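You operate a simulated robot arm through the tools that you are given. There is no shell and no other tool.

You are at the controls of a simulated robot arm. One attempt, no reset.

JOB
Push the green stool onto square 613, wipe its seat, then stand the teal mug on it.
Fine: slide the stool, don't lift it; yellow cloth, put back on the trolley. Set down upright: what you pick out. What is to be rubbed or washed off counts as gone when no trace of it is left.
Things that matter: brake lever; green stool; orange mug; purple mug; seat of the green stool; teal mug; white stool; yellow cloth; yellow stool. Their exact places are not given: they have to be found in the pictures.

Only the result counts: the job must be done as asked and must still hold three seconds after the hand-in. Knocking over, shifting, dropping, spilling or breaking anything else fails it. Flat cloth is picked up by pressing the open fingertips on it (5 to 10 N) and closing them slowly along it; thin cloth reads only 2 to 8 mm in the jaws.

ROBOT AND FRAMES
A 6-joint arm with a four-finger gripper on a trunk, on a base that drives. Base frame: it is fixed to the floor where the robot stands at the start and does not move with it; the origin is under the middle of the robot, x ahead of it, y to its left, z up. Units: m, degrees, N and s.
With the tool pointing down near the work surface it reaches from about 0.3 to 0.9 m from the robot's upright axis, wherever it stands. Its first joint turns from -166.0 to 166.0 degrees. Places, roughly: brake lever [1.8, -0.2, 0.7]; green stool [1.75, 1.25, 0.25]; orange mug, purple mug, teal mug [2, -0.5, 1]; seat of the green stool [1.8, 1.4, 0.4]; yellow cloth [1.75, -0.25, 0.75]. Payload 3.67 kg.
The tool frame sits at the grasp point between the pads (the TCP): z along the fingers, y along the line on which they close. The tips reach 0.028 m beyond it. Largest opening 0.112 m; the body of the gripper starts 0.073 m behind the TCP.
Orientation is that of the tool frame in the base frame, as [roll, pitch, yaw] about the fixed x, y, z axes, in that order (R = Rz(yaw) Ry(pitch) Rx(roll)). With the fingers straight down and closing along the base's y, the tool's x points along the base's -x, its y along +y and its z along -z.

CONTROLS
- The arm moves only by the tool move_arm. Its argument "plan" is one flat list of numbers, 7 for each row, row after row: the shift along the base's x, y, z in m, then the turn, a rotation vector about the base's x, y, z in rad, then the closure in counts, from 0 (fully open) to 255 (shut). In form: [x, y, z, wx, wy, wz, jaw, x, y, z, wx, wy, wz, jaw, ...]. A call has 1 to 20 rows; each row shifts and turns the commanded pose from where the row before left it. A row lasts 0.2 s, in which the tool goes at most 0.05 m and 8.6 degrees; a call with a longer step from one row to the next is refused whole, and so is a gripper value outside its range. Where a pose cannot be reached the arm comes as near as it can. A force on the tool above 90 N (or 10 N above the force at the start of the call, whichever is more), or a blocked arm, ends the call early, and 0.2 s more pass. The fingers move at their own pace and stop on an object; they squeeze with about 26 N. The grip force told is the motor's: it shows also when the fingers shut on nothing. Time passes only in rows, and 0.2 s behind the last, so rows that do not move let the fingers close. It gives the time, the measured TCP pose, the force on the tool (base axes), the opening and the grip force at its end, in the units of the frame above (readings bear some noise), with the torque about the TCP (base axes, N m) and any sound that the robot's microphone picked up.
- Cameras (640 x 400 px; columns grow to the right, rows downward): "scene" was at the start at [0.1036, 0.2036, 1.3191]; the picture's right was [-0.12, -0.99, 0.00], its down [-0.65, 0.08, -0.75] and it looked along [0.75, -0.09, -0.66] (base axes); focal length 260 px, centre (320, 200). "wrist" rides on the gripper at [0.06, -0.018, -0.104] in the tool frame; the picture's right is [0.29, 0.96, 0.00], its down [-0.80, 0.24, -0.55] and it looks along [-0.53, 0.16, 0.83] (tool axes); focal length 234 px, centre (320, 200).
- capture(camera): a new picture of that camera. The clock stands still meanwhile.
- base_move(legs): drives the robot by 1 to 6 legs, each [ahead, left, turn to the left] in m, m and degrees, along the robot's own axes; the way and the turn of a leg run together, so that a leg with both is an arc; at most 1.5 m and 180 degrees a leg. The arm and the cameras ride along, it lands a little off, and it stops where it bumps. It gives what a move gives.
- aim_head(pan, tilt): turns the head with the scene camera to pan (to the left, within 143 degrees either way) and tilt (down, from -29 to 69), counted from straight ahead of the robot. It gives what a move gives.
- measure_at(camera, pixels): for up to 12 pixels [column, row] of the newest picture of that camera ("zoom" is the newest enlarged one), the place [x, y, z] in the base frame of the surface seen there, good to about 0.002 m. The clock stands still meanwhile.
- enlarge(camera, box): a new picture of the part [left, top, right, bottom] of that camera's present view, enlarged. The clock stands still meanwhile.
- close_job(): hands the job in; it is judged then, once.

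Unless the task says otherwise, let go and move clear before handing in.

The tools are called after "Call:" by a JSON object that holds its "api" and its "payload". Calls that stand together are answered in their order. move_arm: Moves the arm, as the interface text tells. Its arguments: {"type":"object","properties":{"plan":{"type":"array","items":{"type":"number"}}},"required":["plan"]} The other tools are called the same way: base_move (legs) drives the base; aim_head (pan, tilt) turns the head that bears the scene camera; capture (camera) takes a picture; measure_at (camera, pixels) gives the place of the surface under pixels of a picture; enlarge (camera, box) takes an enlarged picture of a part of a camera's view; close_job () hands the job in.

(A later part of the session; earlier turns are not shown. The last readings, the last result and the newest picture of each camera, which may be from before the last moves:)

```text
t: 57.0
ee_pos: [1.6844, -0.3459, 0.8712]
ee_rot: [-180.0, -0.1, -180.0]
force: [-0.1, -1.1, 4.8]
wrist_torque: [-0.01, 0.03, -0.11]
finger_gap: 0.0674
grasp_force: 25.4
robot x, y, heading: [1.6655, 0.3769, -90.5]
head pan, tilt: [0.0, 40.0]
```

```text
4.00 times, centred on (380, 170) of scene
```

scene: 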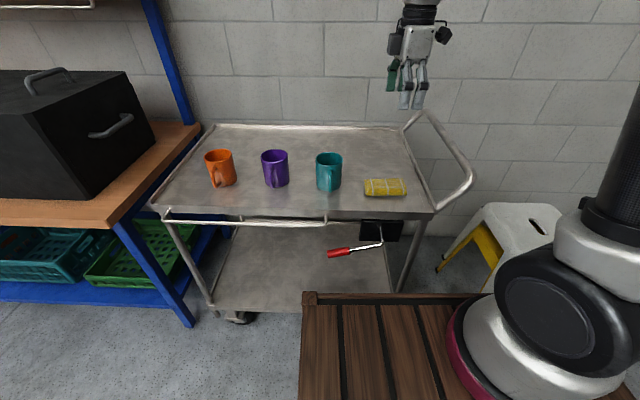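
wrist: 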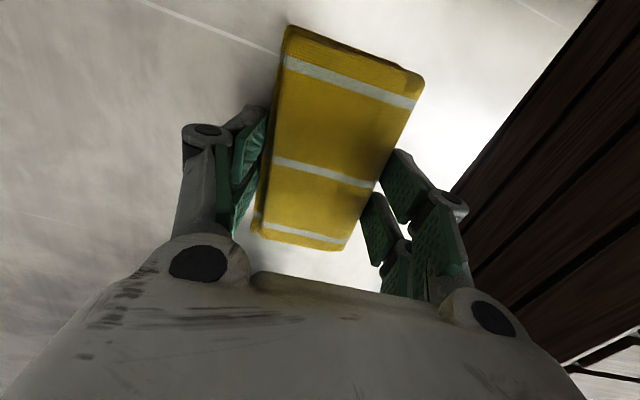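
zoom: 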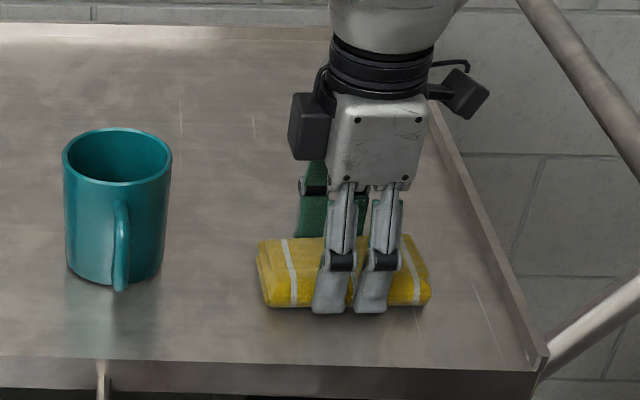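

The fingers stopped on the pad at 0.067 m with 25 N, so it is held. I'll lift it slowly and check.

Call:
{"api": "move_arm", "payload": {"plan": [0, 0, 0.01, 0, 0, 0, 200, 0, 0, 0.02, 0, 0, 0, 200, 0, 0, 0.03, 0, 0, 0, 200, 0, 0, 0.04, 0, 0, 0, 200, 0, 0, 0.04, 0, 0, 0, 200, 0, 0, 0.04, 0, 0, 0, 200, 0, 0, 0.04, 0, 0, 0, 200, 0, 0, 0.04, 0, 0, 0, 200, 0, 0, 0, 0, 0, 0, 200]}}

Call:
{"api": "capture", "payload": {"camera": "scene"}}

Call:
{"api": "enlarge", "payload": {"camera": "scene", "box": [300, 60, 460, 160]}}

Call:
{"api": "capture", "payload": {"camera": "wrist"}}

```text
t: 59.0
ee_pos: [1.6836, -0.3459, 1.13]
ee_rot: [179.9, -0.1, -179.9]
force: [0.5, -0.4, -0.7]
wrist_torque: [0.02, -0.01, 0.0]
finger_gap: 0.0674
grasp_force: 26.2
robot x, y, heading: [1.6679, 0.3747, -90.5]
head pan, tilt: [0.0, 40.0]
```

```text
taken
```

scene: 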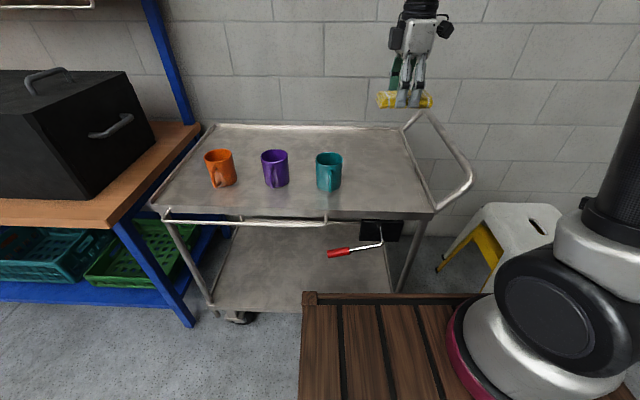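

```text
4.00 times, centred on (380, 110) of scene
```

zoom: 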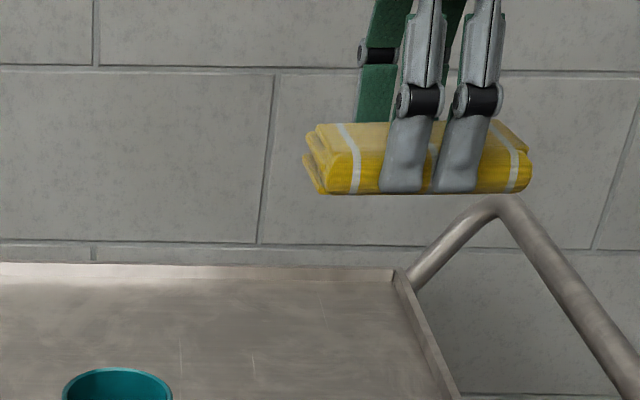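

```text
taken
```

wrist: 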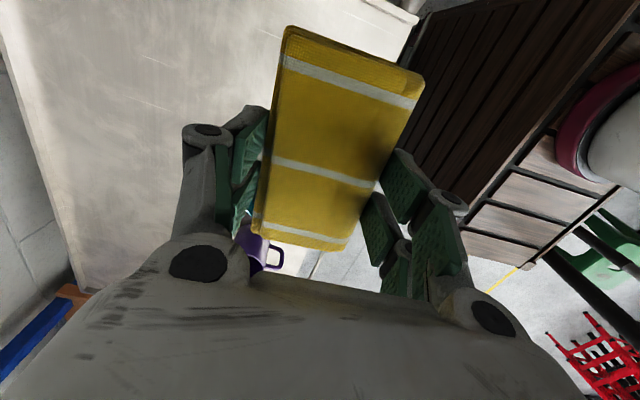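

The pad hangs level and firm with its bottom about 4 mm below the tips. Now turn left 180° and drive to stand 0.78 m from the stool seat.

Call:
{"api": "base_move", "payload": {"legs": [[0, 0, 180], [0.12, -0.41, 0]]}}

Call:
{"api": "capture", "payload": {"camera": "scene"}}

```text
t: 69.0
ee_pos: [2.0529, 1.2155, 1.1301]
ee_rot: [179.9, -0.2, 0.7]
force: [-0.2, -0.4, -0.6]
wrist_torque: [-0.02, 0.03, -0.02]
finger_gap: 0.0672
grasp_force: 25.9
robot x, y, heading: [2.0787, 0.4957, 90.1]
head pan, tilt: [0.0, 40.0]
```

```text
taken
```

scene: 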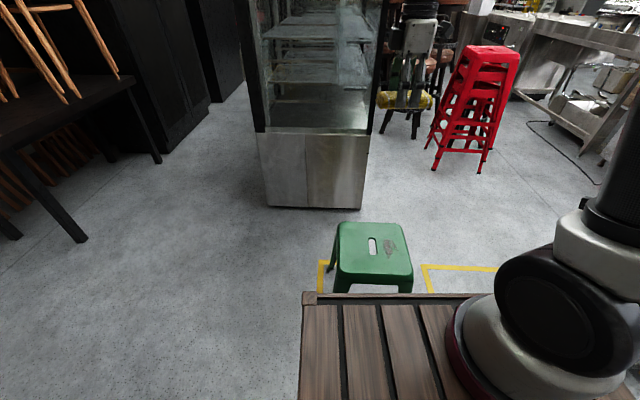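

The stool is ahead at (372,255), with the stain right of its hole. I'll creep 0.05 m closer and zoom on the seat.

Call:
{"api": "base_move", "payload": {"legs": [[0.05, 0, 0]]}}

Call:
{"api": "enlarge", "payload": {"camera": "scene", "box": [315, 210, 435, 300]}}

```text
t: 69.9
ee_pos: [2.0531, 1.2641, 1.1301]
ee_rot: [179.9, -0.2, 0.6]
force: [-0.2, 0.2, 0.2]
wrist_torque: [-0.05, -0.05, -0.05]
finger_gap: 0.0674
grasp_force: 26.3
robot x, y, heading: [2.0748, 0.5451, 90.0]
head pan, tilt: [0.0, 40.0]
```

```text
4.44 times, centred on (375, 255) of scene
```

zoom: 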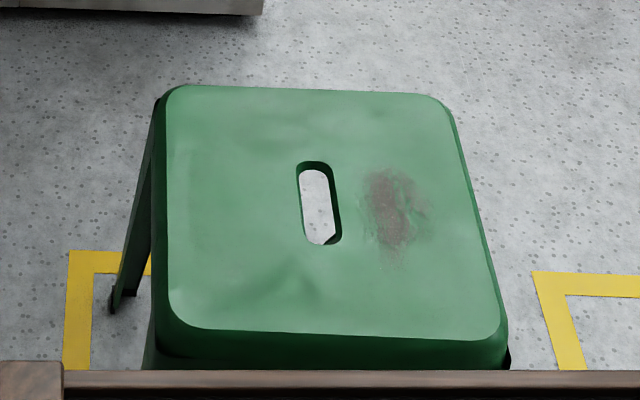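

Call:
{"api": "measure_at", "payload": {"camera": "zoom", "pixels": [[385, 168], [390, 265], [360, 210], [435, 205], [398, 215], [345, 225], [410, 180], [190, 90], [435, 97], [185, 320], [490, 330], [318, 240]]}}

```text
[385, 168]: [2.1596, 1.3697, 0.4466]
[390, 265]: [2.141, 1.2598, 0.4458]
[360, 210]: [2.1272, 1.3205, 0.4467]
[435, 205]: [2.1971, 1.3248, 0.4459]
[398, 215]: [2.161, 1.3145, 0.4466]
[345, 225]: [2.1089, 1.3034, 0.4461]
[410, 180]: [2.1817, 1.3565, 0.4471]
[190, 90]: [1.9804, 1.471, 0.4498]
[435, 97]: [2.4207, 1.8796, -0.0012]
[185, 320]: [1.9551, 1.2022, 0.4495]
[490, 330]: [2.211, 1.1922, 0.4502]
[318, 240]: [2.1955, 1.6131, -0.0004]
```

The stain spans about x 2.12–2.20, y 1.255–1.375 with the seat there at z≈0.446. I'll bring the pad above its middle at z≈0.55.

Call:
{"api": "move_arm", "payload": {"plan": [0.0075, 0.0036, -0.0414, 0, 0, 0, 200, 0.0075, 0.0036, -0.0414, 0, 0, 0, 200, 0.0075, 0.0036, -0.0414, 0, 0, 0, 200, 0.0075, 0.0036, -0.0414, 0, 0, 0, 200, 0.0075, 0.0036, -0.0414, 0, 0, 0, 200, 0.0075, 0.0036, -0.0414, 0, 0, 0, 200, 0.0075, 0.0036, -0.0414, 0, 0, 0, 200, 0.0075, 0.0036, -0.0414, 0, 0, 0, 200, 0.0075, 0.0036, -0.0414, 0, 0, 0, 200, 0.0075, 0.0036, -0.0414, 0, 0, 0, 200, 0.0075, 0.0036, -0.0414, 0, 0, 0, 200, 0.0075, 0.0036, -0.0414, 0, 0, 0, 200, 0.0075, 0.0036, -0.0414, 0, 0, 0, 200, 0.0075, 0.0036, -0.0414, 0, 0, 0, 200, 0, 0, 0, 0, 0, 0, 200]}}

Call:
{"api": "enlarge", "payload": {"camera": "scene", "box": [315, 180, 475, 300]}}

Call:
{"api": "capture", "payload": {"camera": "wrist"}}

```text
t: 73.1
ee_pos: [2.1598, 1.3179, 0.5504]
ee_rot: [-180.0, -0.1, 0.5]
force: [-0.1, -0.8, -0.5]
wrist_torque: [0.0, 0.02, -0.01]
finger_gap: 0.0672
grasp_force: 25.9
robot x, y, heading: [2.0761, 0.5404, 89.9]
head pan, tilt: [0.0, 40.0]
```

```text
3.33 times, centred on (395, 240) of scene
```

zoom: 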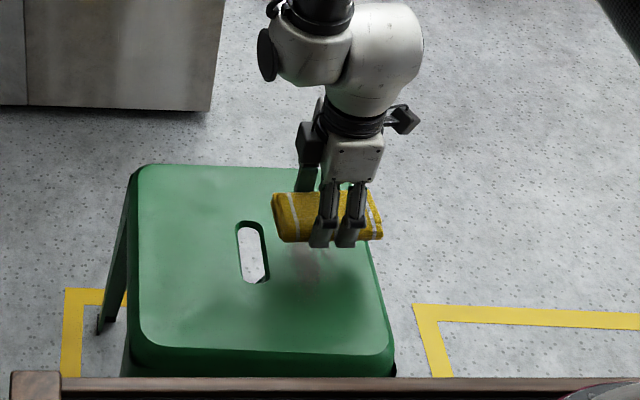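

```text
taken
```

wrist: 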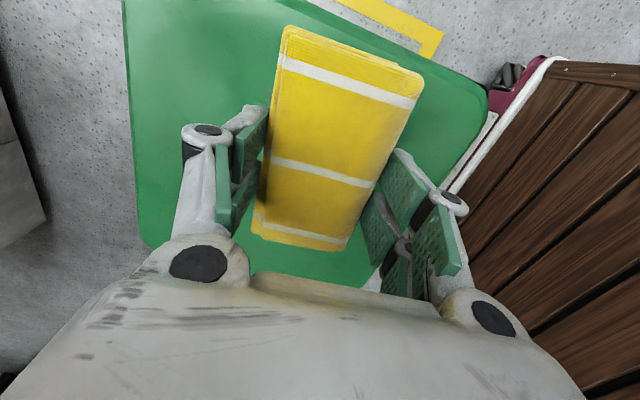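

Pad is right over the stain. Descending gently to near contact at TCP z≈0.479.

Call:
{"api": "move_arm", "payload": {"plan": [0, 0, -0.03, 0, 0, 0, 200, 0, 0, -0.02, 0, 0, 0, 200, 0, 0, -0.01, 0, 0, 0, 200, 0, 0, -0.004, 0, 0, 0, 200, 0, 0, -0.003, 0, 0, 0, 200, 0, 0, -0.002, 0, 0, 0, 200, 0, 0, -0.002, 0, 0, 0, 200, 0, 0, 0, 0, 0, 0, 200]}}

```text
t: 74.9
ee_pos: [2.1572, 1.3148, 0.4807]
ee_rot: [-179.9, -0.1, 0.6]
force: [0.9, -4.8, 30.4]
wrist_torque: [-0.24, -0.03, -0.02]
finger_gap: 0.0677
grasp_force: 25.6
robot x, y, heading: [2.076, 0.5433, 89.9]
head pan, tilt: [0.0, 40.0]
```

Contact already gives 30 N, more than needed; I'll ease up 2 mm.

Call:
{"api": "move_arm", "payload": {"plan": [0, 0, 0.0015, 0, 0, 0, 200, 0, 0, 0, 0, 0, 0, 200]}}

```text
t: 75.5
ee_pos: [2.1583, 1.3157, 0.4805]
ee_rot: [179.9, -0.1, 0.6]
force: [4.1, 1.8, 10.5]
wrist_torque: [0.06, -0.08, -0.03]
finger_gap: 0.0675
grasp_force: 26.2
robot x, y, heading: [2.0755, 0.5462, 89.8]
head pan, tilt: [0.0, 40.0]
```

Contact is about 10 N now. First wiping stroke in y: +0.06, -0.12, +0.06.

Call:
{"api": "move_arm", "payload": {"plan": [0, 0.015, 0, 0, 0, 0, 200, 0, 0.015, 0, 0, 0, 0, 200, 0, 0.015, 0, 0, 0, 0, 200, 0, 0.015, 0, 0, 0, 0, 200, 0, -0.015, 0, 0, 0, 0, 200, 0, -0.015, 0, 0, 0, 0, 200, 0, -0.015, 0, 0, 0, 0, 200, 0, -0.015, 0, 0, 0, 0, 200, 0, -0.015, 0, 0, 0, 0, 200, 0, -0.015, 0, 0, 0, 0, 200, 0, -0.015, 0, 0, 0, 0, 200, 0, -0.015, 0, 0, 0, 0, 200]}}

Call:
{"api": "capture", "payload": {"camera": "scene"}}

Call:
{"api": "enlarge", "payload": {"camera": "scene", "box": [315, 180, 475, 300]}}

```text
t: 78.1
ee_pos: [2.1578, 1.2534, 0.4805]
ee_rot: [179.8, -0.2, 0.6]
force: [1.6, 1.7, 8.3]
wrist_torque: [0.34, 0.15, -0.05]
finger_gap: 0.0677
grasp_force: 25.8
robot x, y, heading: [2.0726, 0.5463, 89.9]
head pan, tilt: [0.0, 40.0]
```

```text
taken
```

scene: 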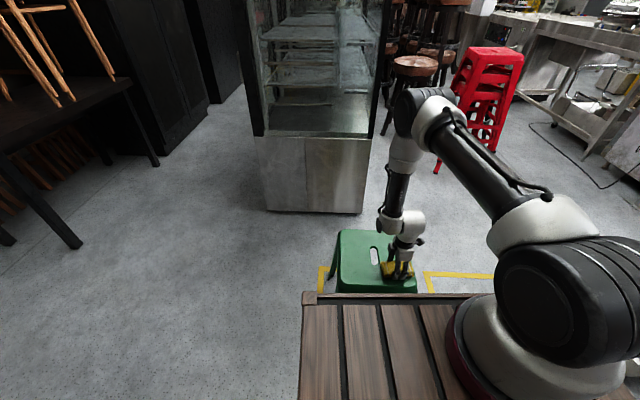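

```text
3.33 times, centred on (395, 240) of scene
```

zoom: 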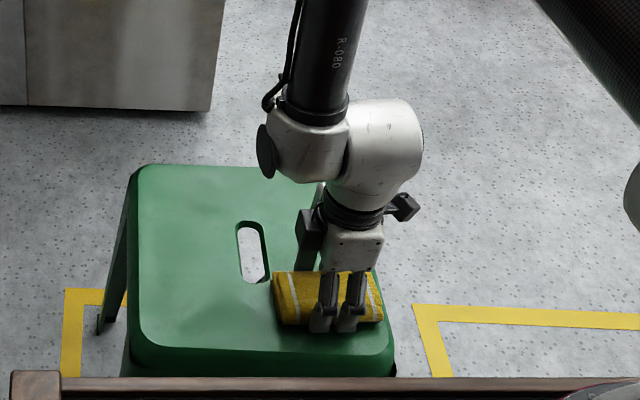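

The stroke works with 8 N and the stool is holding. More strokes, with the path shifted ±12 mm in x.

Call:
{"api": "move_arm", "payload": {"plan": [-0.012, 0, 0, 0, 0, 0, 200, 0, 0.015, 0, 0, 0, 0, 200, 0, 0.015, 0, 0, 0, 0, 200, 0, 0.015, 0, 0, 0, 0, 200, 0, 0.015, 0, 0, 0, 0, 200, 0, 0.015, 0, 0, 0, 0, 200, 0, 0.015, 0, 0, 0, 0, 200, 0, 0.015, 0, 0, 0, 0, 200, 0, 0.015, 0, 0, 0, 0, 200, 0.012, 0, 0, 0, 0, 0, 200, 0.008, 0, 0, 0, 0, 0, 200, 0, -0.015, 0, 0, 0, 0, 200, 0, -0.015, 0, 0, 0, 0, 200, 0, -0.015, 0, 0, 0, 0, 200, 0, -0.015, 0, 0, 0, 0, 200, 0, -0.015, 0, 0, 0, 0, 200, 0, -0.015, 0, 0, 0, 0, 200, 0, -0.015, 0, 0, 0, 0, 200, 0, -0.015, 0, 0, 0, 0, 200, -0.008, 0, 0, 0, 0, 0, 200]}}

Call:
{"api": "move_arm", "payload": {"plan": [0, 0.015, 0, 0, 0, 0, 200, 0, 0.015, 0, 0, 0, 0, 200, 0, 0.015, 0, 0, 0, 0, 200, 0, 0.015, 0, 0, 0, 0, 200, 0, 0.015, 0, 0, 0, 0, 200, 0, 0.015, 0, 0, 0, 0, 200, 0, 0.015, 0, 0, 0, 0, 200, 0, 0.015, 0, 0, 0, 0, 200, 0, -0.015, 0, 0, 0, 0, 200, 0, -0.015, 0, 0, 0, 0, 200, 0, -0.015, 0, 0, 0, 0, 200, 0, -0.015, 0, 0, 0, 0, 200, 0, 0, 0.02, 0, 0, 0, 200, 0, 0, 0.03, 0, 0, 0, 200, 0, 0, 0.04, 0, 0, 0, 200, 0, 0, 0.04, 0, 0, 0, 200, 0, 0, 0.05, 0, 0, 0, 200, 0, 0, 0.05, 0, 0, 0, 200, 0, 0, 0.05, 0, 0, 0, 200]}}

Call:
{"api": "capture", "payload": {"camera": "scene"}}

Call:
{"api": "enlarge", "payload": {"camera": "scene", "box": [315, 210, 435, 300]}}

```text
t: 82.3
ee_pos: [2.1586, 1.2528, 0.48]
ee_rot: [179.9, -0.2, 0.6]
force: [8.7, -0.8, 17.9]
wrist_torque: [0.32, -0.1, -0.14]
finger_gap: 0.0675
grasp_force: 26.5
robot x, y, heading: [2.0729, 0.5446, 89.9]
head pan, tilt: [0.0, 40.0]
```

```text
t: 86.3
ee_pos: [2.1576, 1.3125, 0.7605]
ee_rot: [179.9, -0.1, 0.6]
force: [-0.1, 0.6, -1.3]
wrist_torque: [-0.03, 0.03, -0.03]
finger_gap: 0.0673
grasp_force: 26.0
robot x, y, heading: [2.0735, 0.5457, 89.9]
head pan, tilt: [0.0, 40.0]
```

```text
taken
```

scene: 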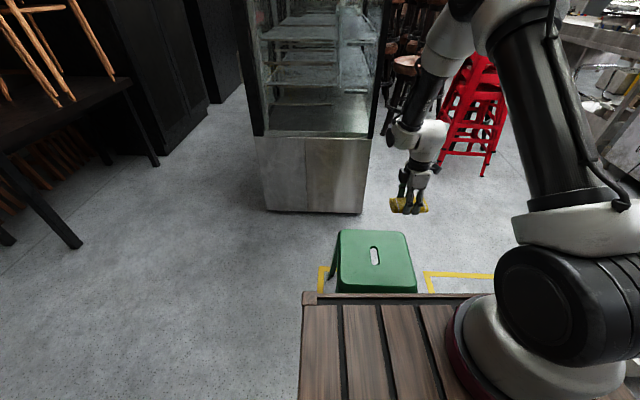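

```text
4.44 times, centred on (375, 255) of scene
```

zoom: 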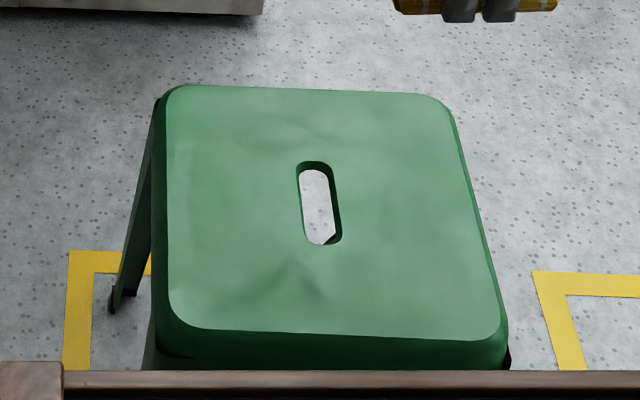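

The stain appears gone. I'll zoom tightly on the old patch to look for any trace and check the stool has not moved.

Call:
{"api": "enlarge", "payload": {"camera": "scene", "box": [370, 235, 418, 275]}}

Call:
{"api": "enlarge", "payload": {"camera": "scene", "box": [335, 225, 420, 290]}}

Call:
{"api": "capture", "payload": {"camera": "wrist"}}

```text
10.00 times, centred on (394, 255) of scene
```

zoom: 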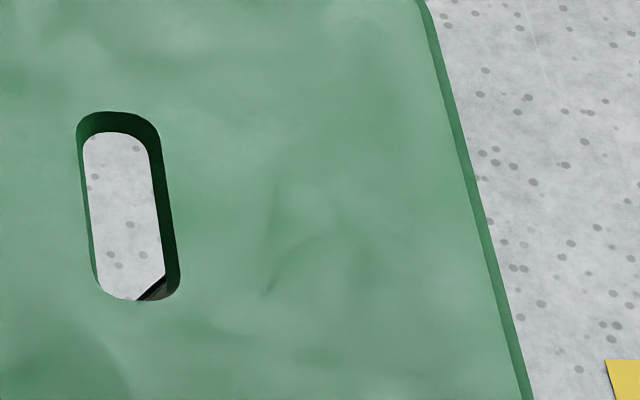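

```text
6.15 times, centred on (378, 258) of scene
```

zoom: 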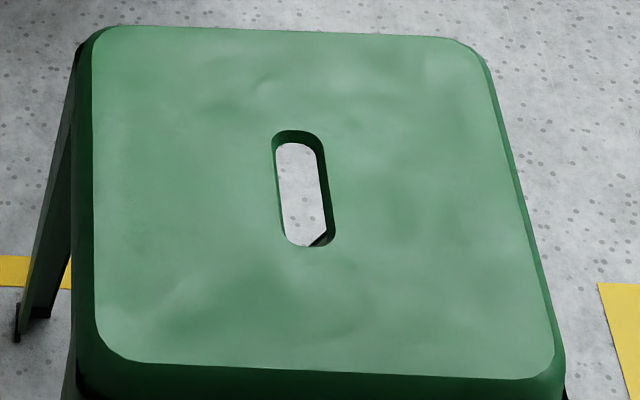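

```text
taken
```

wrist: 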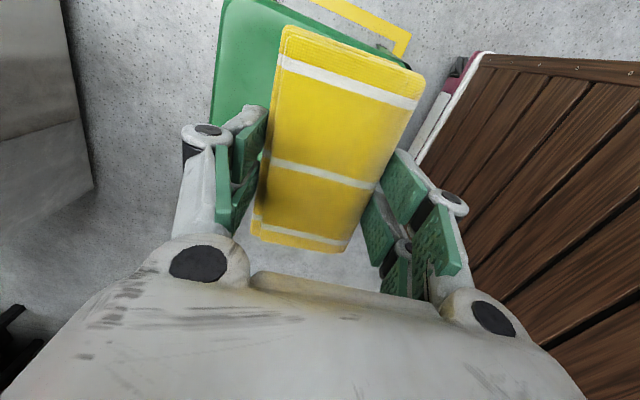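

Seat is clean with no trace left. I'll raise the arm and drive back to the trolley the same way.

Call:
{"api": "move_arm", "payload": {"plan": [-0.01, -0.006, 0.046, 0, 0, 0, 200, -0.01, -0.006, 0.046, 0, 0, 0, 200, -0.01, -0.006, 0.046, 0, 0, 0, 200, -0.01, -0.006, 0.046, 0, 0, 0, 200, -0.01, -0.006, 0.046, 0, 0, 0, 200, -0.01, -0.006, 0.046, 0, 0, 0, 200, -0.01, -0.006, 0.046, 0, 0, 0, 200, -0.01, -0.006, 0.046, 0, 0, 0, 200, 0, 0, 0, 0, 0, 0, 200]}}

Call:
{"api": "base_move", "payload": {"legs": [[-0.17, 0.38, 0], [0, 0, -180]]}}

Call:
{"api": "capture", "payload": {"camera": "scene"}}

```text
t: 88.3
ee_pos: [2.0777, 1.2677, 1.1287]
ee_rot: [179.9, -0.2, 0.6]
force: [-0.1, 0.9, -0.6]
wrist_torque: [0.01, 0.02, 0.03]
finger_gap: 0.0671
grasp_force: 25.9
robot x, y, heading: [2.0783, 0.5429, 89.9]
head pan, tilt: [0.0, 40.0]
```

```text
t: 98.3
ee_pos: [1.6645, -0.3482, 1.1286]
ee_rot: [-180.0, 0.0, 178.1]
force: [1.2, 0.0, -0.1]
wrist_torque: [-0.01, -0.01, 0.0]
finger_gap: 0.0672
grasp_force: 26.1
robot x, y, heading: [1.6996, 0.3748, -92.3]
head pan, tilt: [0.0, 40.0]
```

```text
taken
```

scene: 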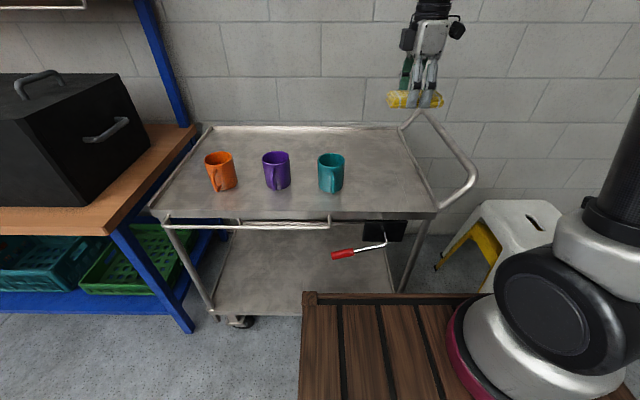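

TCP is at (1.6645,-0.348), close to the cloth's old spot. I'll move to (1.684,-0.345), square the yaw and lower to just above the tray.

Call:
{"api": "move_arm", "payload": {"plan": [0.01, 0.002, -0.04, 0, 0, 0.033, 200, 0.0095, 0.001, -0.04, 0, 0, 0, 200, 0, 0, -0.04, 0, 0, 0, 200, 0, 0, -0.04, 0, 0, 0, 200, 0, 0, -0.04, 0, 0, 0, 200, 0, 0, -0.025, 0, 0, 0, 200, 0, 0, -0.015, 0, 0, 0, 200, 0, 0, -0.008, 0, 0, 0, 200, 0, 0, -0.004, 0, 0, 0, 200, 0, 0, 0, 0, 0, 0, 200]}}

Call:
{"api": "enlarge", "payload": {"camera": "scene", "box": [300, 120, 460, 220]}}

```text
t: 100.5
ee_pos: [1.6843, -0.345, 0.8766]
ee_rot: [180.0, -0.1, -180.0]
force: [0.4, -0.4, -0.9]
wrist_torque: [0.0, 0.01, 0.01]
finger_gap: 0.0675
grasp_force: 25.4
robot x, y, heading: [1.6982, 0.3755, -92.6]
head pan, tilt: [0.0, 40.0]
```

```text
4.00 times, centred on (380, 170) of scene
```

zoom: 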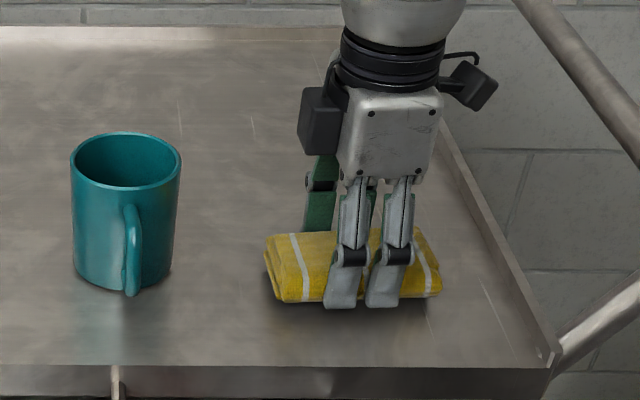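

Just above the tray with no contact yet. I'll lower in 1 mm steps until a light touch.

Call:
{"api": "move_arm", "payload": {"plan": [0, 0, -0.002, 0, 0, 0, 200, 0, 0, -0.001, 0, 0, 0, 200, 0, 0, 0, 0, 0, 0, 200]}}

```text
t: 101.3
ee_pos: [1.6848, -0.3435, 0.8745]
ee_rot: [-180.0, -0.1, -179.8]
force: [0.0, -0.3, 0.1]
wrist_torque: [-0.01, -0.01, -0.03]
finger_gap: 0.0673
grasp_force: 26.5
robot x, y, heading: [1.7013, 0.3758, -92.6]
head pan, tilt: [0.0, 40.0]
```

Call:
{"api": "move_arm", "payload": {"plan": [0, 0, -0.001, 0, 0, 0, 200, 0, 0, -0.001, 0, 0, 0, 200, 0, 0, 0, 0, 0, 0, 200]}}

```text
t: 102.1
ee_pos: [1.6845, -0.3433, 0.8715]
ee_rot: [-179.9, -0.1, -179.9]
force: [0.2, 0.0, -0.8]
wrist_torque: [0.0, 0.0, 0.01]
finger_gap: 0.0674
grasp_force: 26.0
robot x, y, heading: [1.6973, 0.373, -92.6]
head pan, tilt: [0.0, 40.0]
```

Still no touch at 0.8715; continue another 1–2 mm.

Call:
{"api": "move_arm", "payload": {"plan": [0, 0, -0.001, 0, 0, 0, 200, 0, 0, -0.001, 0, 0, 0, 200, 0, 0, 0, 0, 0, 0, 200]}}

```text
t: 102.9
ee_pos: [1.6842, -0.3451, 0.8702]
ee_rot: [-179.9, -0.1, -179.9]
force: [0.7, -0.7, 12.2]
wrist_torque: [0.39, 0.06, 0.01]
finger_gap: 0.0675
grasp_force: 25.9
robot x, y, heading: [1.6997, 0.3749, -92.8]
head pan, tilt: [0.0, 40.0]
```

Contact at 12 N. I'll ease up 1 mm, open the fingers, and rise.

Call:
{"api": "move_arm", "payload": {"plan": [0, 0, 0.001, 0, 0, 0, 200, 0, 0, 0, 0, 0, 0, 130, 0, 0, 0, 0, 0, 0, 90, 0, 0, 0, 0, 0, 0, 40, 0, 0, 0, 0, 0, 0, 0, 0, 0, 0, 0, 0, 0, 0, 0, 0, 0.02, 0, 0, 0, 0, 0, 0, 0.04, 0, 0, 0, 0, 0, 0, 0.04, 0, 0, 0, 0, 0, 0, 0.04, 0, 0, 0, 0, 0, 0, 0.04, 0, 0, 0, 0, 0, 0, 0.04, 0, 0, 0, 0, 0, 0, 0.03, 0, 0, 0, 0]}}

Call:
{"api": "enlarge", "payload": {"camera": "scene", "box": [300, 120, 460, 220]}}

Call:
{"api": "capture", "payload": {"camera": "wrist"}}

```text
t: 105.7
ee_pos: [1.685, -0.3448, 1.122]
ee_rot: [180.0, -0.1, -179.9]
force: [0.6, -0.7, -1.3]
wrist_torque: [0.01, 0.01, 0.0]
finger_gap: 0.1121
grasp_force: 0.1
robot x, y, heading: [1.6987, 0.3738, -92.5]
head pan, tilt: [0.0, 40.0]
```

```text
4.00 times, centred on (380, 170) of scene
```

zoom: 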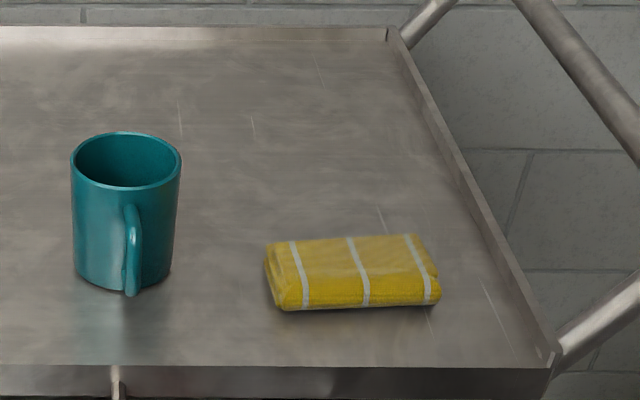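

```text
taken
```

wrist: 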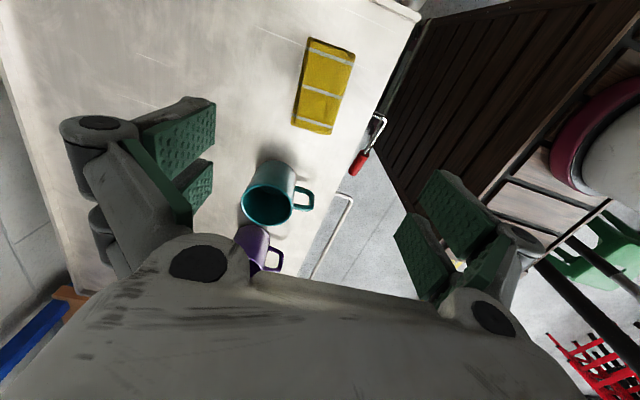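

The cloth lies flat back on the trolley. Now I'll measure the teal mug: rim, handle, base and its gap to the purple mug.

Call:
{"api": "capture", "payload": {"camera": "scene"}}

Call:
{"api": "enlarge", "payload": {"camera": "scene", "box": [250, 135, 370, 210]}}

```text
taken
```

scene: 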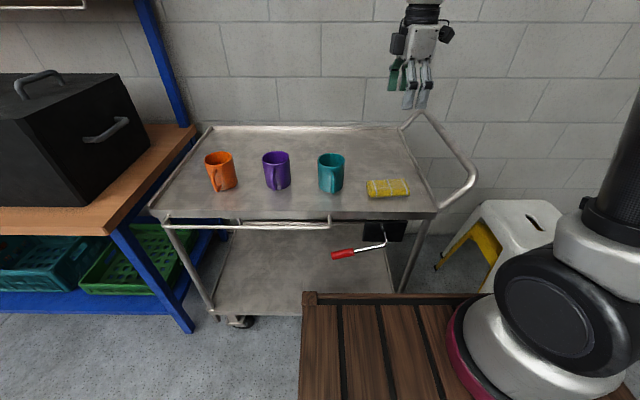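

```text
5.33 times, centred on (310, 172) of scene
```

zoom: 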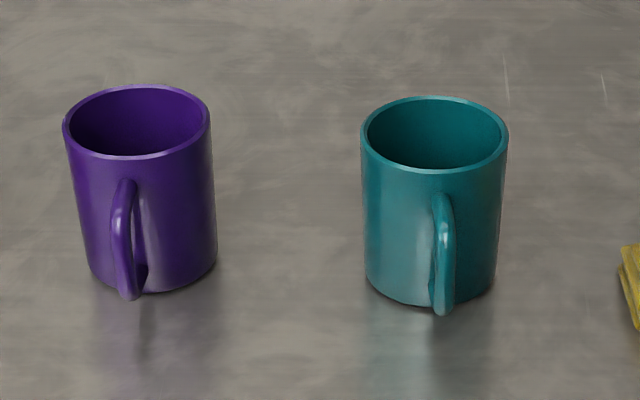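

Call:
{"api": "measure_at", "payload": {"camera": "zoom", "pixels": [[364, 135], [505, 133], [435, 99], [435, 170], [364, 200], [500, 200], [443, 200], [442, 310], [400, 300], [210, 115], [213, 180], [400, 230]]}}

```text
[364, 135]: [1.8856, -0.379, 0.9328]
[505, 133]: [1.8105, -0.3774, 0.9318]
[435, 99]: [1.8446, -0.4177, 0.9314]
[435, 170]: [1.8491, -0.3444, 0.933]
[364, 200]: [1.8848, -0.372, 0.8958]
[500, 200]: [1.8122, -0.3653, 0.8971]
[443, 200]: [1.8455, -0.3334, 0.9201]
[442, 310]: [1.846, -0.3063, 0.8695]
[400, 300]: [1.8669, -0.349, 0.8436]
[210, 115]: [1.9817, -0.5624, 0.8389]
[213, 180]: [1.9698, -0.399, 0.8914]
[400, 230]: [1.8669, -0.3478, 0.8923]
```

The teal mug is a cylinder centred at (1.848,-0.381), radius ≈0.038, z 0.839–0.932, handle toward +y; the purple mug is 0.08 m away. I'll go above it with the fingers turned to close along x.

Call:
{"api": "move_arm", "payload": {"plan": [0.01358, -0.003, 0, 0, 0, -0.1309, 0, 0.01358, -0.003, 0, 0, 0, -0.1309, 0, 0.01358, -0.003, 0, 0, 0, -0.1309, 0, 0.01358, -0.003, 0, 0, 0, -0.1309, 0, 0.01358, -0.003, 0, 0, 0, -0.1309, 0, 0.01358, -0.003, 0, 0, 0, -0.1309, 0, 0.01358, -0.003, 0, 0, 0, -0.1309, 0, 0.01358, -0.003, 0, 0, 0, -0.1309, 0, 0.01358, -0.003, 0, 0, 0, -0.1309, 0, 0.01358, -0.003, 0, 0, 0, -0.1309, 0, 0.01358, -0.003, 0, 0, 0, -0.1309, 0, 0.01358, -0.003, 0, 0, 0, -0.1309, 0, 0, 0, 0, 0, 0, 0, 0]}}

Call:
{"api": "capture", "payload": {"camera": "wrist"}}

Call:
{"api": "capture", "payload": {"camera": "scene"}}

```text
t: 108.5
ee_pos: [1.8463, -0.3808, 1.1202]
ee_rot: [180.0, -0.1, 90.0]
force: [0.7, 0.2, 0.6]
wrist_torque: [-0.01, 0.01, 0.0]
finger_gap: 0.112
grasp_force: 0.1
robot x, y, heading: [1.7017, 0.3788, -92.6]
head pan, tilt: [0.0, 40.0]
```

```text
taken
```

wrist: 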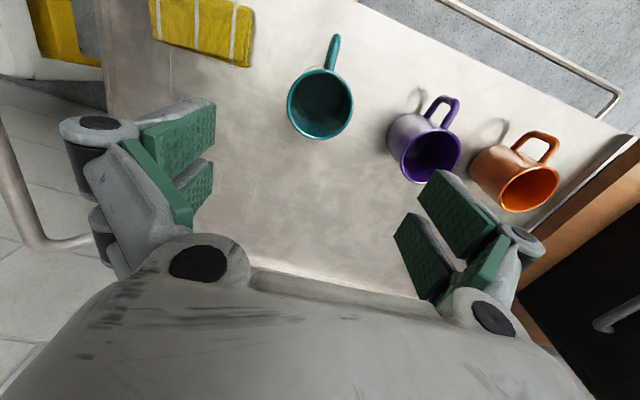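

```text
taken
```

scene: 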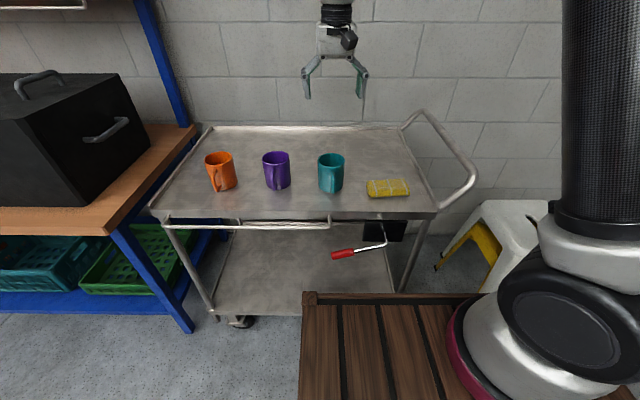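

Positioned above the mug; I'll descend partly to z≈0.985 and look before straddling it.

Call:
{"api": "move_arm", "payload": {"plan": [0.0012, 0, -0.04, 0, 0, 0, 0, 0, 0, -0.04, 0, 0, 0, 0, 0, 0, -0.035, 0, 0, 0, 0, 0, 0, -0.02, 0, 0, 0, 0, 0, 0, 0, 0, 0, 0, 0]}}

Call:
{"api": "capture", "payload": {"camera": "wrist"}}

Call:
{"api": "enlarge", "payload": {"camera": "scene", "box": [250, 100, 410, 210]}}

```text
t: 109.7
ee_pos: [1.8494, -0.3796, 0.9838]
ee_rot: [-179.9, -0.1, 90.1]
force: [0.1, 0.3, 0.4]
wrist_torque: [-0.01, 0.03, 0.01]
finger_gap: 0.1119
grasp_force: 0.1
robot x, y, heading: [1.7008, 0.3739, -92.6]
head pan, tilt: [0.0, 40.0]
```

```text
taken
```

wrist: 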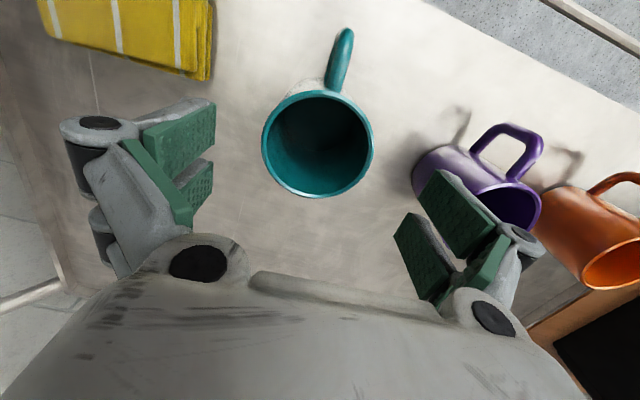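

```text
3.64 times, centred on (330, 155) of scene
```

zoom: 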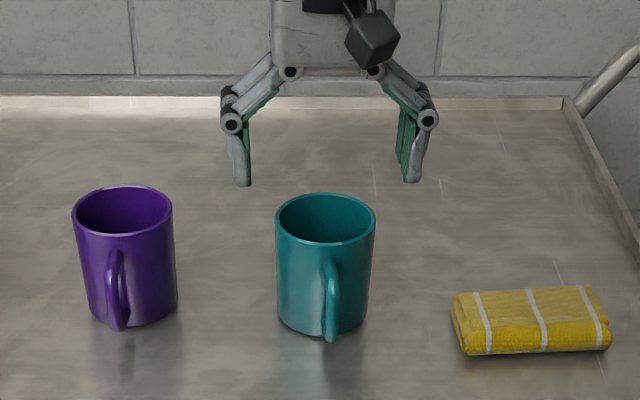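

Well centred, and the knuckles clear the purple mug. Descend to z≈0.892 and close slowly on the body.

Call:
{"api": "move_arm", "payload": {"plan": [-0.001, -0.001, -0.035, 0, 0, 0, 0, 0, 0, -0.03, 0, 0, 0, 0, 0, 0, -0.02, 0, 0, 0, 0, 0, 0, -0.007, 0, 0, 0, 0, 0, 0, 0, 0, 0, 0, 0, 0, 0, 0, 0, 0, 0, 40, 0, 0, 0, 0, 0, 0, 65, 0, 0, 0, 0, 0, 0, 75, 0, 0, 0, 0, 0, 0, 82, 0, 0, 0, 0, 0, 0, 90, 0, 0, 0, 0, 0, 0, 100, 0, 0, 0, 0, 0, 0, 120, 0, 0, 0, 0, 0, 0, 150]}}

Call:
{"api": "enlarge", "payload": {"camera": "scene", "box": [250, 100, 410, 210]}}

```text
t: 112.5
ee_pos: [1.849, -0.382, 0.8936]
ee_rot: [-180.0, -0.1, 90.0]
force: [0.2, 1.1, 4.7]
wrist_torque: [0.06, 0.19, 0.03]
finger_gap: 0.0747
grasp_force: 26.0
robot x, y, heading: [1.6999, 0.3759, -92.6]
head pan, tilt: [0.0, 40.0]
```

```text
3.64 times, centred on (330, 155) of scene
```

zoom: 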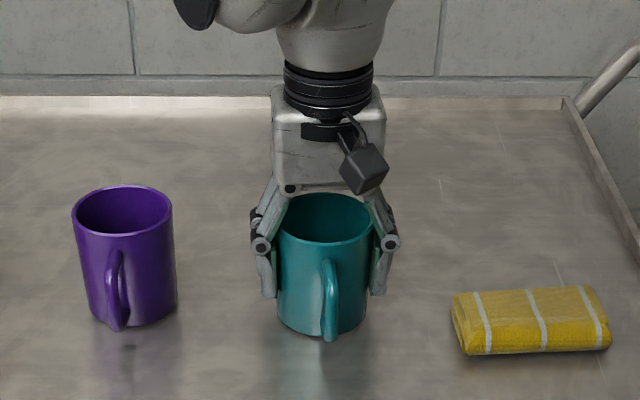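

The mug is gripped at 0.0747 m with 26 N. Lifting straight up.

Call:
{"api": "move_arm", "payload": {"plan": [0, 0, 0.01, 0, 0, 0, 180, 0, 0, 0.02, 0, 0, 0, 180, 0, 0, 0.04, 0, 0, 0, 180, 0, 0, 0.04, 0, 0, 0, 180, 0, 0, 0.04, 0, 0, 0, 180, 0, 0, 0.04, 0, 0, 0, 180, 0, 0, 0.04, 0, 0, 0, 180, 0, 0, 0.03, 0, 0, 0, 180, 0, 0, 0, 0, 0, 0, 180]}}

Call:
{"api": "capture", "payload": {"camera": "scene"}}

Call:
{"api": "capture", "payload": {"camera": "wrist"}}

```text
t: 114.5
ee_pos: [1.8499, -0.3801, 1.1531]
ee_rot: [-179.9, -0.1, 90.1]
force: [-0.2, -0.1, -3.2]
wrist_torque: [-0.01, -0.01, 0.0]
finger_gap: 0.073
grasp_force: 26.0
robot x, y, heading: [1.6976, 0.374, -92.5]
head pan, tilt: [0.0, 40.0]
```

```text
taken
```

scene: 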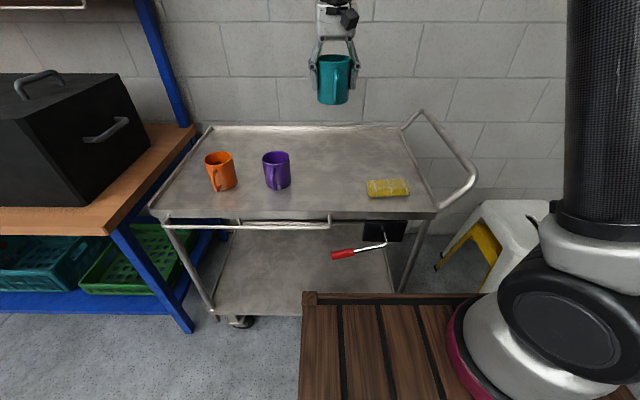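

```text
taken
```

wrist: 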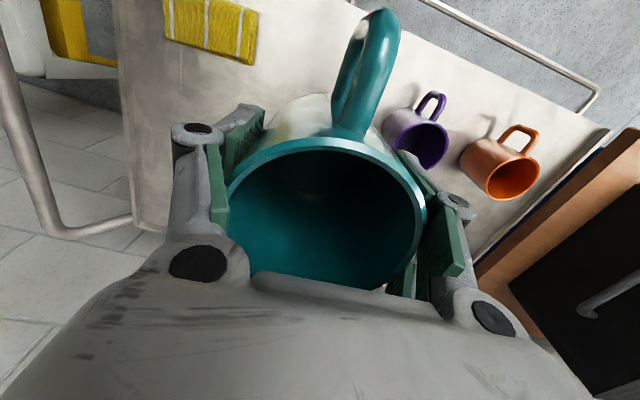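

The mug hangs upright in the grip. I'll measure its bottom against the TCP, for a soft placement later.

Call:
{"api": "enlarge", "payload": {"camera": "scene", "box": [290, 0, 380, 120]}}

```text
3.33 times, centred on (335, 60) of scene
```

zoom: 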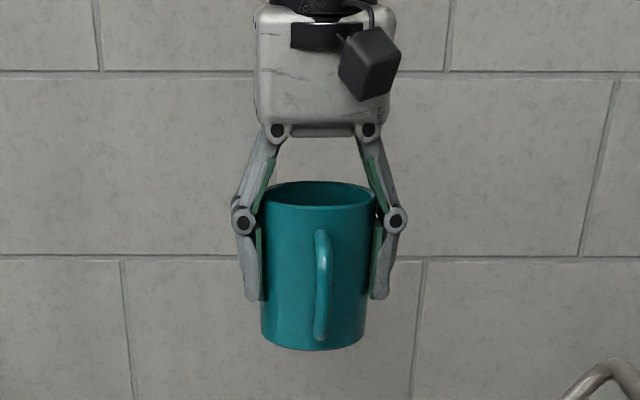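

Call:
{"api": "measure_at", "payload": {"camera": "zoom", "pixels": [[310, 346], [280, 340], [350, 340], [317, 184], [317, 207], [320, 335], [300, 270]]}}

```text
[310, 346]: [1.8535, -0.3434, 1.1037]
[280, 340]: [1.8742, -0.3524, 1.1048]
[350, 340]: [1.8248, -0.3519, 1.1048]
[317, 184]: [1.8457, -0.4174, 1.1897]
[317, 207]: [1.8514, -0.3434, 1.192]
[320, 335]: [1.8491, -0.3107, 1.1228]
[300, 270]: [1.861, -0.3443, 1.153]
```

No slip: rim is 0.038 m above the TCP, so the bottom is 0.0546 m below it. Now turn and drive to the stool again.

Call:
{"api": "base_move", "payload": {"legs": [[0, 0, 180], [0.17, -0.38, 2.5]]}}

Call:
{"api": "capture", "payload": {"camera": "scene"}}

Call:
{"api": "enlarge", "payload": {"camera": "scene", "box": [315, 210, 435, 300]}}

```text
t: 124.2
ee_pos: [1.9583, 1.2666, 1.1528]
ee_rot: [-179.9, -0.1, -91.3]
force: [-0.1, 0.8, -2.9]
wrist_torque: [0.06, -0.01, 0.0]
finger_gap: 0.0738
grasp_force: 26.4
robot x, y, heading: [2.0912, 0.5091, 85.9]
head pan, tilt: [0.0, 40.0]
```

```text
taken
```

scene: 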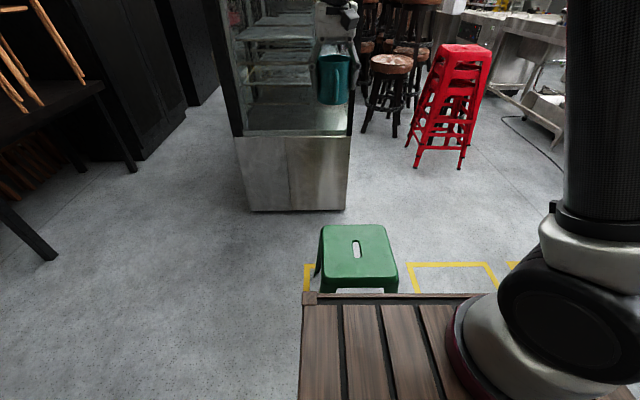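

```text
4.44 times, centred on (375, 255) of scene
```

zoom: 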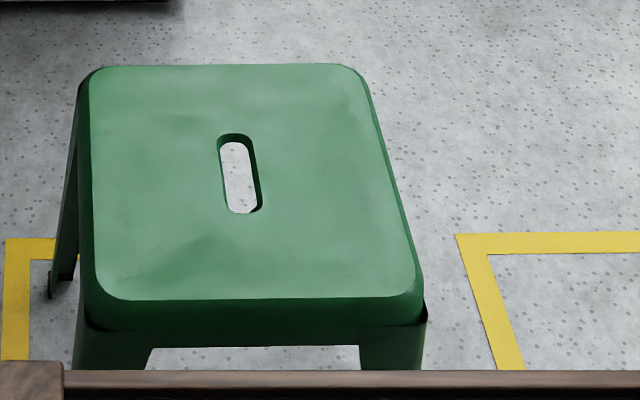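

Call:
{"api": "measure_at", "payload": {"camera": "zoom", "pixels": [[100, 70], [350, 70], [110, 290], [410, 290], [262, 180], [217, 150], [310, 180], [345, 180], [285, 180], [310, 140], [310, 220], [385, 180]]}}

```text
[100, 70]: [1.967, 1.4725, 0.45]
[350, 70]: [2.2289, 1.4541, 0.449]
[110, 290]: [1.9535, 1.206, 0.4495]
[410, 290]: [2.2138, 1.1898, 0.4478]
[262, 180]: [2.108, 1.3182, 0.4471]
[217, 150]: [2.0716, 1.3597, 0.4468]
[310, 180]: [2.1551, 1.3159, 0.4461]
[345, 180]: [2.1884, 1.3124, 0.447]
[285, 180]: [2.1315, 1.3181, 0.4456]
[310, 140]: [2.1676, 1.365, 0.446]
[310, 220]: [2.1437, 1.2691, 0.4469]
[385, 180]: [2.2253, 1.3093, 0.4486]
```

The stool is still centred at (2.090,1.331) and clean. I'll bring the mug above (2.163,1.32), right of the hole, to TCP z≈0.56.

Call:
{"api": "move_arm", "payload": {"plan": [0.01367, 0.00353, -0.0395, 0, 0, 0, 180, 0.01367, 0.00353, -0.0395, 0, 0, 0, 180, 0.01367, 0.00353, -0.0395, 0, 0, 0, 180, 0.01367, 0.00353, -0.0395, 0, 0, 0, 180, 0.01367, 0.00353, -0.0395, 0, 0, 0, 180, 0.01367, 0.00353, -0.0395, 0, 0, 0, 180, 0.01367, 0.00353, -0.0395, 0, 0, 0, 180, 0.01367, 0.00353, -0.0395, 0, 0, 0, 180, 0.01367, 0.00353, -0.0395, 0, 0, 0, 180, 0.01367, 0.00353, -0.0395, 0, 0, 0, 180, 0.01367, 0.00353, -0.0395, 0, 0, 0, 180, 0.01367, 0.00353, -0.0395, 0, 0, 0, 180, 0.01367, 0.00353, -0.0395, 0, 0, 0, 180, 0.01367, 0.00353, -0.0395, 0, 0, 0, 180, 0.01367, 0.00353, -0.0395, 0, 0, 0, 180, 0, 0, 0, 0, 0, 0, 180]}}

Call:
{"api": "enlarge", "payload": {"camera": "scene", "box": [305, 190, 465, 300]}}

```text
t: 127.6
ee_pos: [2.1633, 1.3193, 0.5615]
ee_rot: [-180.0, -0.1, -91.4]
force: [-0.2, 0.0, -3.3]
wrist_torque: [0.02, 0.03, 0.02]
finger_gap: 0.0731
grasp_force: 26.1
robot x, y, heading: [2.0884, 0.5076, 86.2]
head pan, tilt: [0.0, 40.0]
```

```text
3.64 times, centred on (385, 245) of scene
```

zoom: 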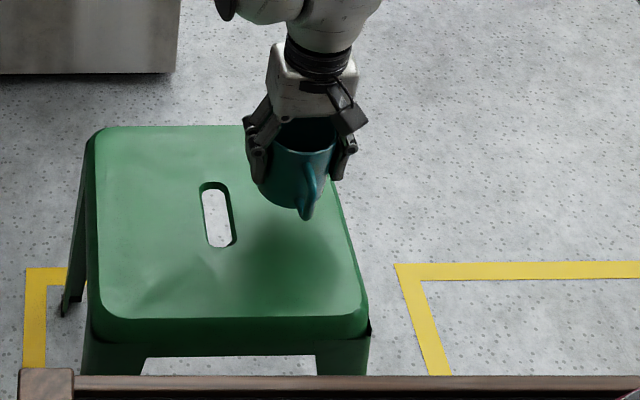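

The mug is over the seat; contact is expected at TCP z≈0.501. Lowering to about 0.504 gently.

Call:
{"api": "move_arm", "payload": {"plan": [0, 0, -0.025, 0, 0, 0, 180, 0, 0, -0.015, 0, 0, 0, 180, 0, 0, -0.01, 0, 0, 0, 180, 0, 0, -0.004, 0, 0, 0, 180, 0, 0, -0.002, 0, 0, 0, 180, 0, 0, 0, 0, 0, 0, 180]}}

```text
t: 129.0
ee_pos: [2.1625, 1.3172, 0.5053]
ee_rot: [180.0, -0.1, -91.5]
force: [-0.1, 0.4, -2.6]
wrist_torque: [0.0, 0.0, 0.02]
finger_gap: 0.073
grasp_force: 26.0
robot x, y, heading: [2.0912, 0.5046, 86.2]
head pan, tilt: [0.0, 40.0]
```

Call:
{"api": "move_arm", "payload": {"plan": [0, 0, -0.0015, 0, 0, 0, 180, 0, 0, -0.0015, 0, 0, 0, 180, 0, 0, 0, 0, 0, 0, 180]}}

```text
t: 129.8
ee_pos: [2.1635, 1.3194, 0.5035]
ee_rot: [180.0, 0.1, -91.4]
force: [1.6, -4.6, 35.8]
wrist_torque: [-0.17, -0.15, 0.01]
finger_gap: 0.0731
grasp_force: 26.1
robot x, y, heading: [2.0902, 0.5074, 86.3]
head pan, tilt: [0.0, 40.0]
```

Contact made (36 N); ease up until the load is light before opening.

Call:
{"api": "move_arm", "payload": {"plan": [0, 0, 0.0012, 0, 0, 0, 180, 0, 0, 0, 0, 0, 0, 180]}}

```text
t: 130.4
ee_pos: [2.1623, 1.3198, 0.5042]
ee_rot: [179.9, 0.0, -91.4]
force: [-4.0, 1.3, 18.3]
wrist_torque: [0.51, 0.06, 0.03]
finger_gap: 0.0733
grasp_force: 26.2
robot x, y, heading: [2.0889, 0.5079, 85.9]
head pan, tilt: [0.0, 40.0]
```

Call:
{"api": "move_arm", "payload": {"plan": [0, 0, 0.0008, 0, 0, 0, 180, 0, 0, 0, 0, 0, 0, 180]}}

```text
t: 131.0
ee_pos: [2.1631, 1.3177, 0.5031]
ee_rot: [179.9, -0.2, -91.4]
force: [-2.1, 4.6, 8.5]
wrist_torque: [0.65, 0.01, 0.07]
finger_gap: 0.073
grasp_force: 26.2
robot x, y, heading: [2.089, 0.5065, 85.9]
head pan, tilt: [0.0, 40.0]
```

Load is light (8 N). Opening the fingers gradually, then looking before rising.

Call:
{"api": "move_arm", "payload": {"plan": [0, 0, 0, 0, 0, 0, 95, 0, 0, 0, 0, 0, 0, 80, 0, 0, 0, 0, 0, 0, 65, 0, 0, 0, 0, 0, 0, 40, 0, 0, 0, 0, 0, 0, 0, 0, 0, 0, 0, 0, 0, 0]}}

Call:
{"api": "enlarge", "payload": {"camera": "scene", "box": [305, 190, 465, 300]}}

Call:
{"api": "capture", "payload": {"camera": "wrist"}}

```text
t: 132.4
ee_pos: [2.164, 1.319, 0.5025]
ee_rot: [180.0, -0.1, -91.3]
force: [0.4, 0.0, -0.7]
wrist_torque: [-0.04, 0.0, 0.0]
finger_gap: 0.1122
grasp_force: 0.1
robot x, y, heading: [2.0886, 0.5039, 85.7]
head pan, tilt: [0.0, 40.0]
```

```text
3.64 times, centred on (385, 245) of scene
```

zoom: 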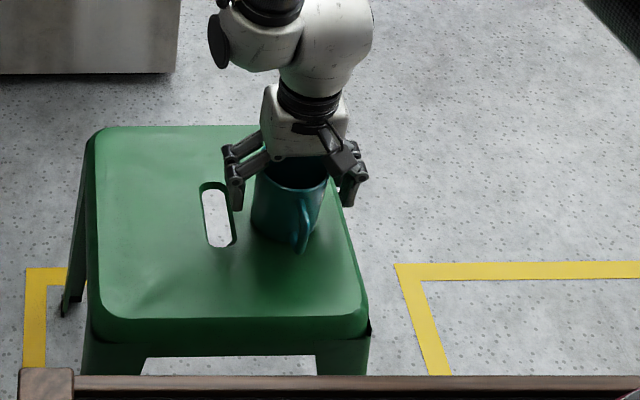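

```text
taken
```

wrist: 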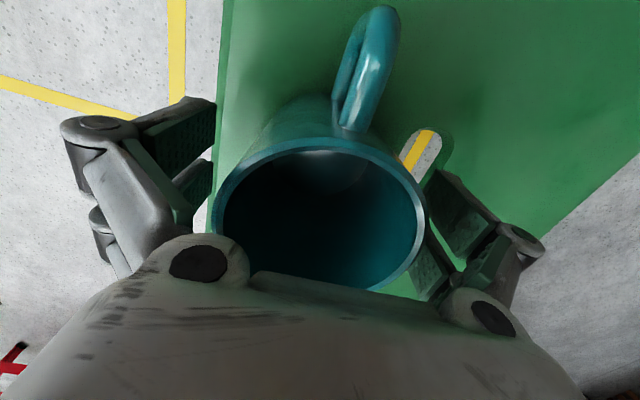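

The mug stands free between open fingers. Rising straight up.

Call:
{"api": "move_arm", "payload": {"plan": [0, 0, 0.01, 0, 0, 0, 0, 0, 0, 0.02, 0, 0, 0, 0, 0, 0, 0.03, 0, 0, 0, 0, 0, 0, 0.04, 0, 0, 0, 0, 0, 0, 0.04, 0, 0, 0, 0, 0, 0, 0.04, 0, 0, 0, 0, 0, 0, 0.04, 0, 0, 0, 0, 0, 0, 0.04, 0, 0, 0, 0, 0, 0, 0.04, 0, 0, 0, 0, 0, 0, 0.04, 0, 0, 0, 0, 0, 0, 0.04, 0, 0, 0, 0, 0, 0, 0, 0, 0, 0, 0]}}

Call:
{"api": "base_move", "payload": {"legs": [[-0.15, 0, 0]]}}

Call:
{"api": "capture", "payload": {"camera": "scene"}}

Call:
{"api": "enlarge", "payload": {"camera": "scene", "box": [295, 190, 435, 300]}}

```text
t: 135.0
ee_pos: [2.1637, 1.3171, 0.8828]
ee_rot: [-179.9, -0.1, -91.4]
force: [-0.2, -0.1, -0.1]
wrist_torque: [0.01, 0.02, -0.02]
finger_gap: 0.112
grasp_force: 0.0
robot x, y, heading: [2.0886, 0.5069, 86.3]
head pan, tilt: [0.0, 40.0]
```

```text
t: 136.4
ee_pos: [2.1537, 1.1691, 0.882]
ee_rot: [180.0, -0.1, -91.4]
force: [0.6, 0.4, -0.5]
wrist_torque: [0.0, 0.01, 0.02]
finger_gap: 0.1119
grasp_force: 0.1
robot x, y, heading: [2.0794, 0.3579, 86.2]
head pan, tilt: [0.0, 40.0]
```

```text
taken
```

scene: 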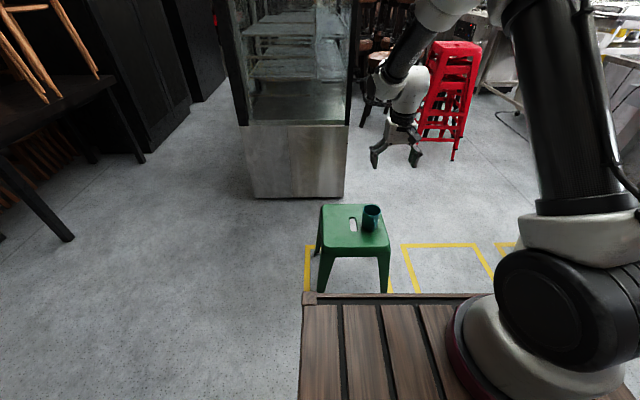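

```text
3.64 times, centred on (365, 245) of scene
```

zoom: 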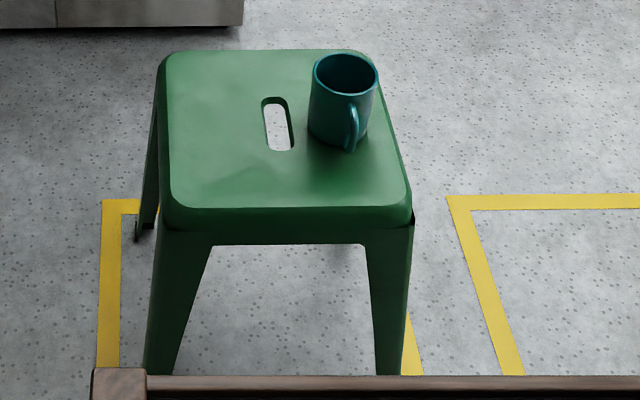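

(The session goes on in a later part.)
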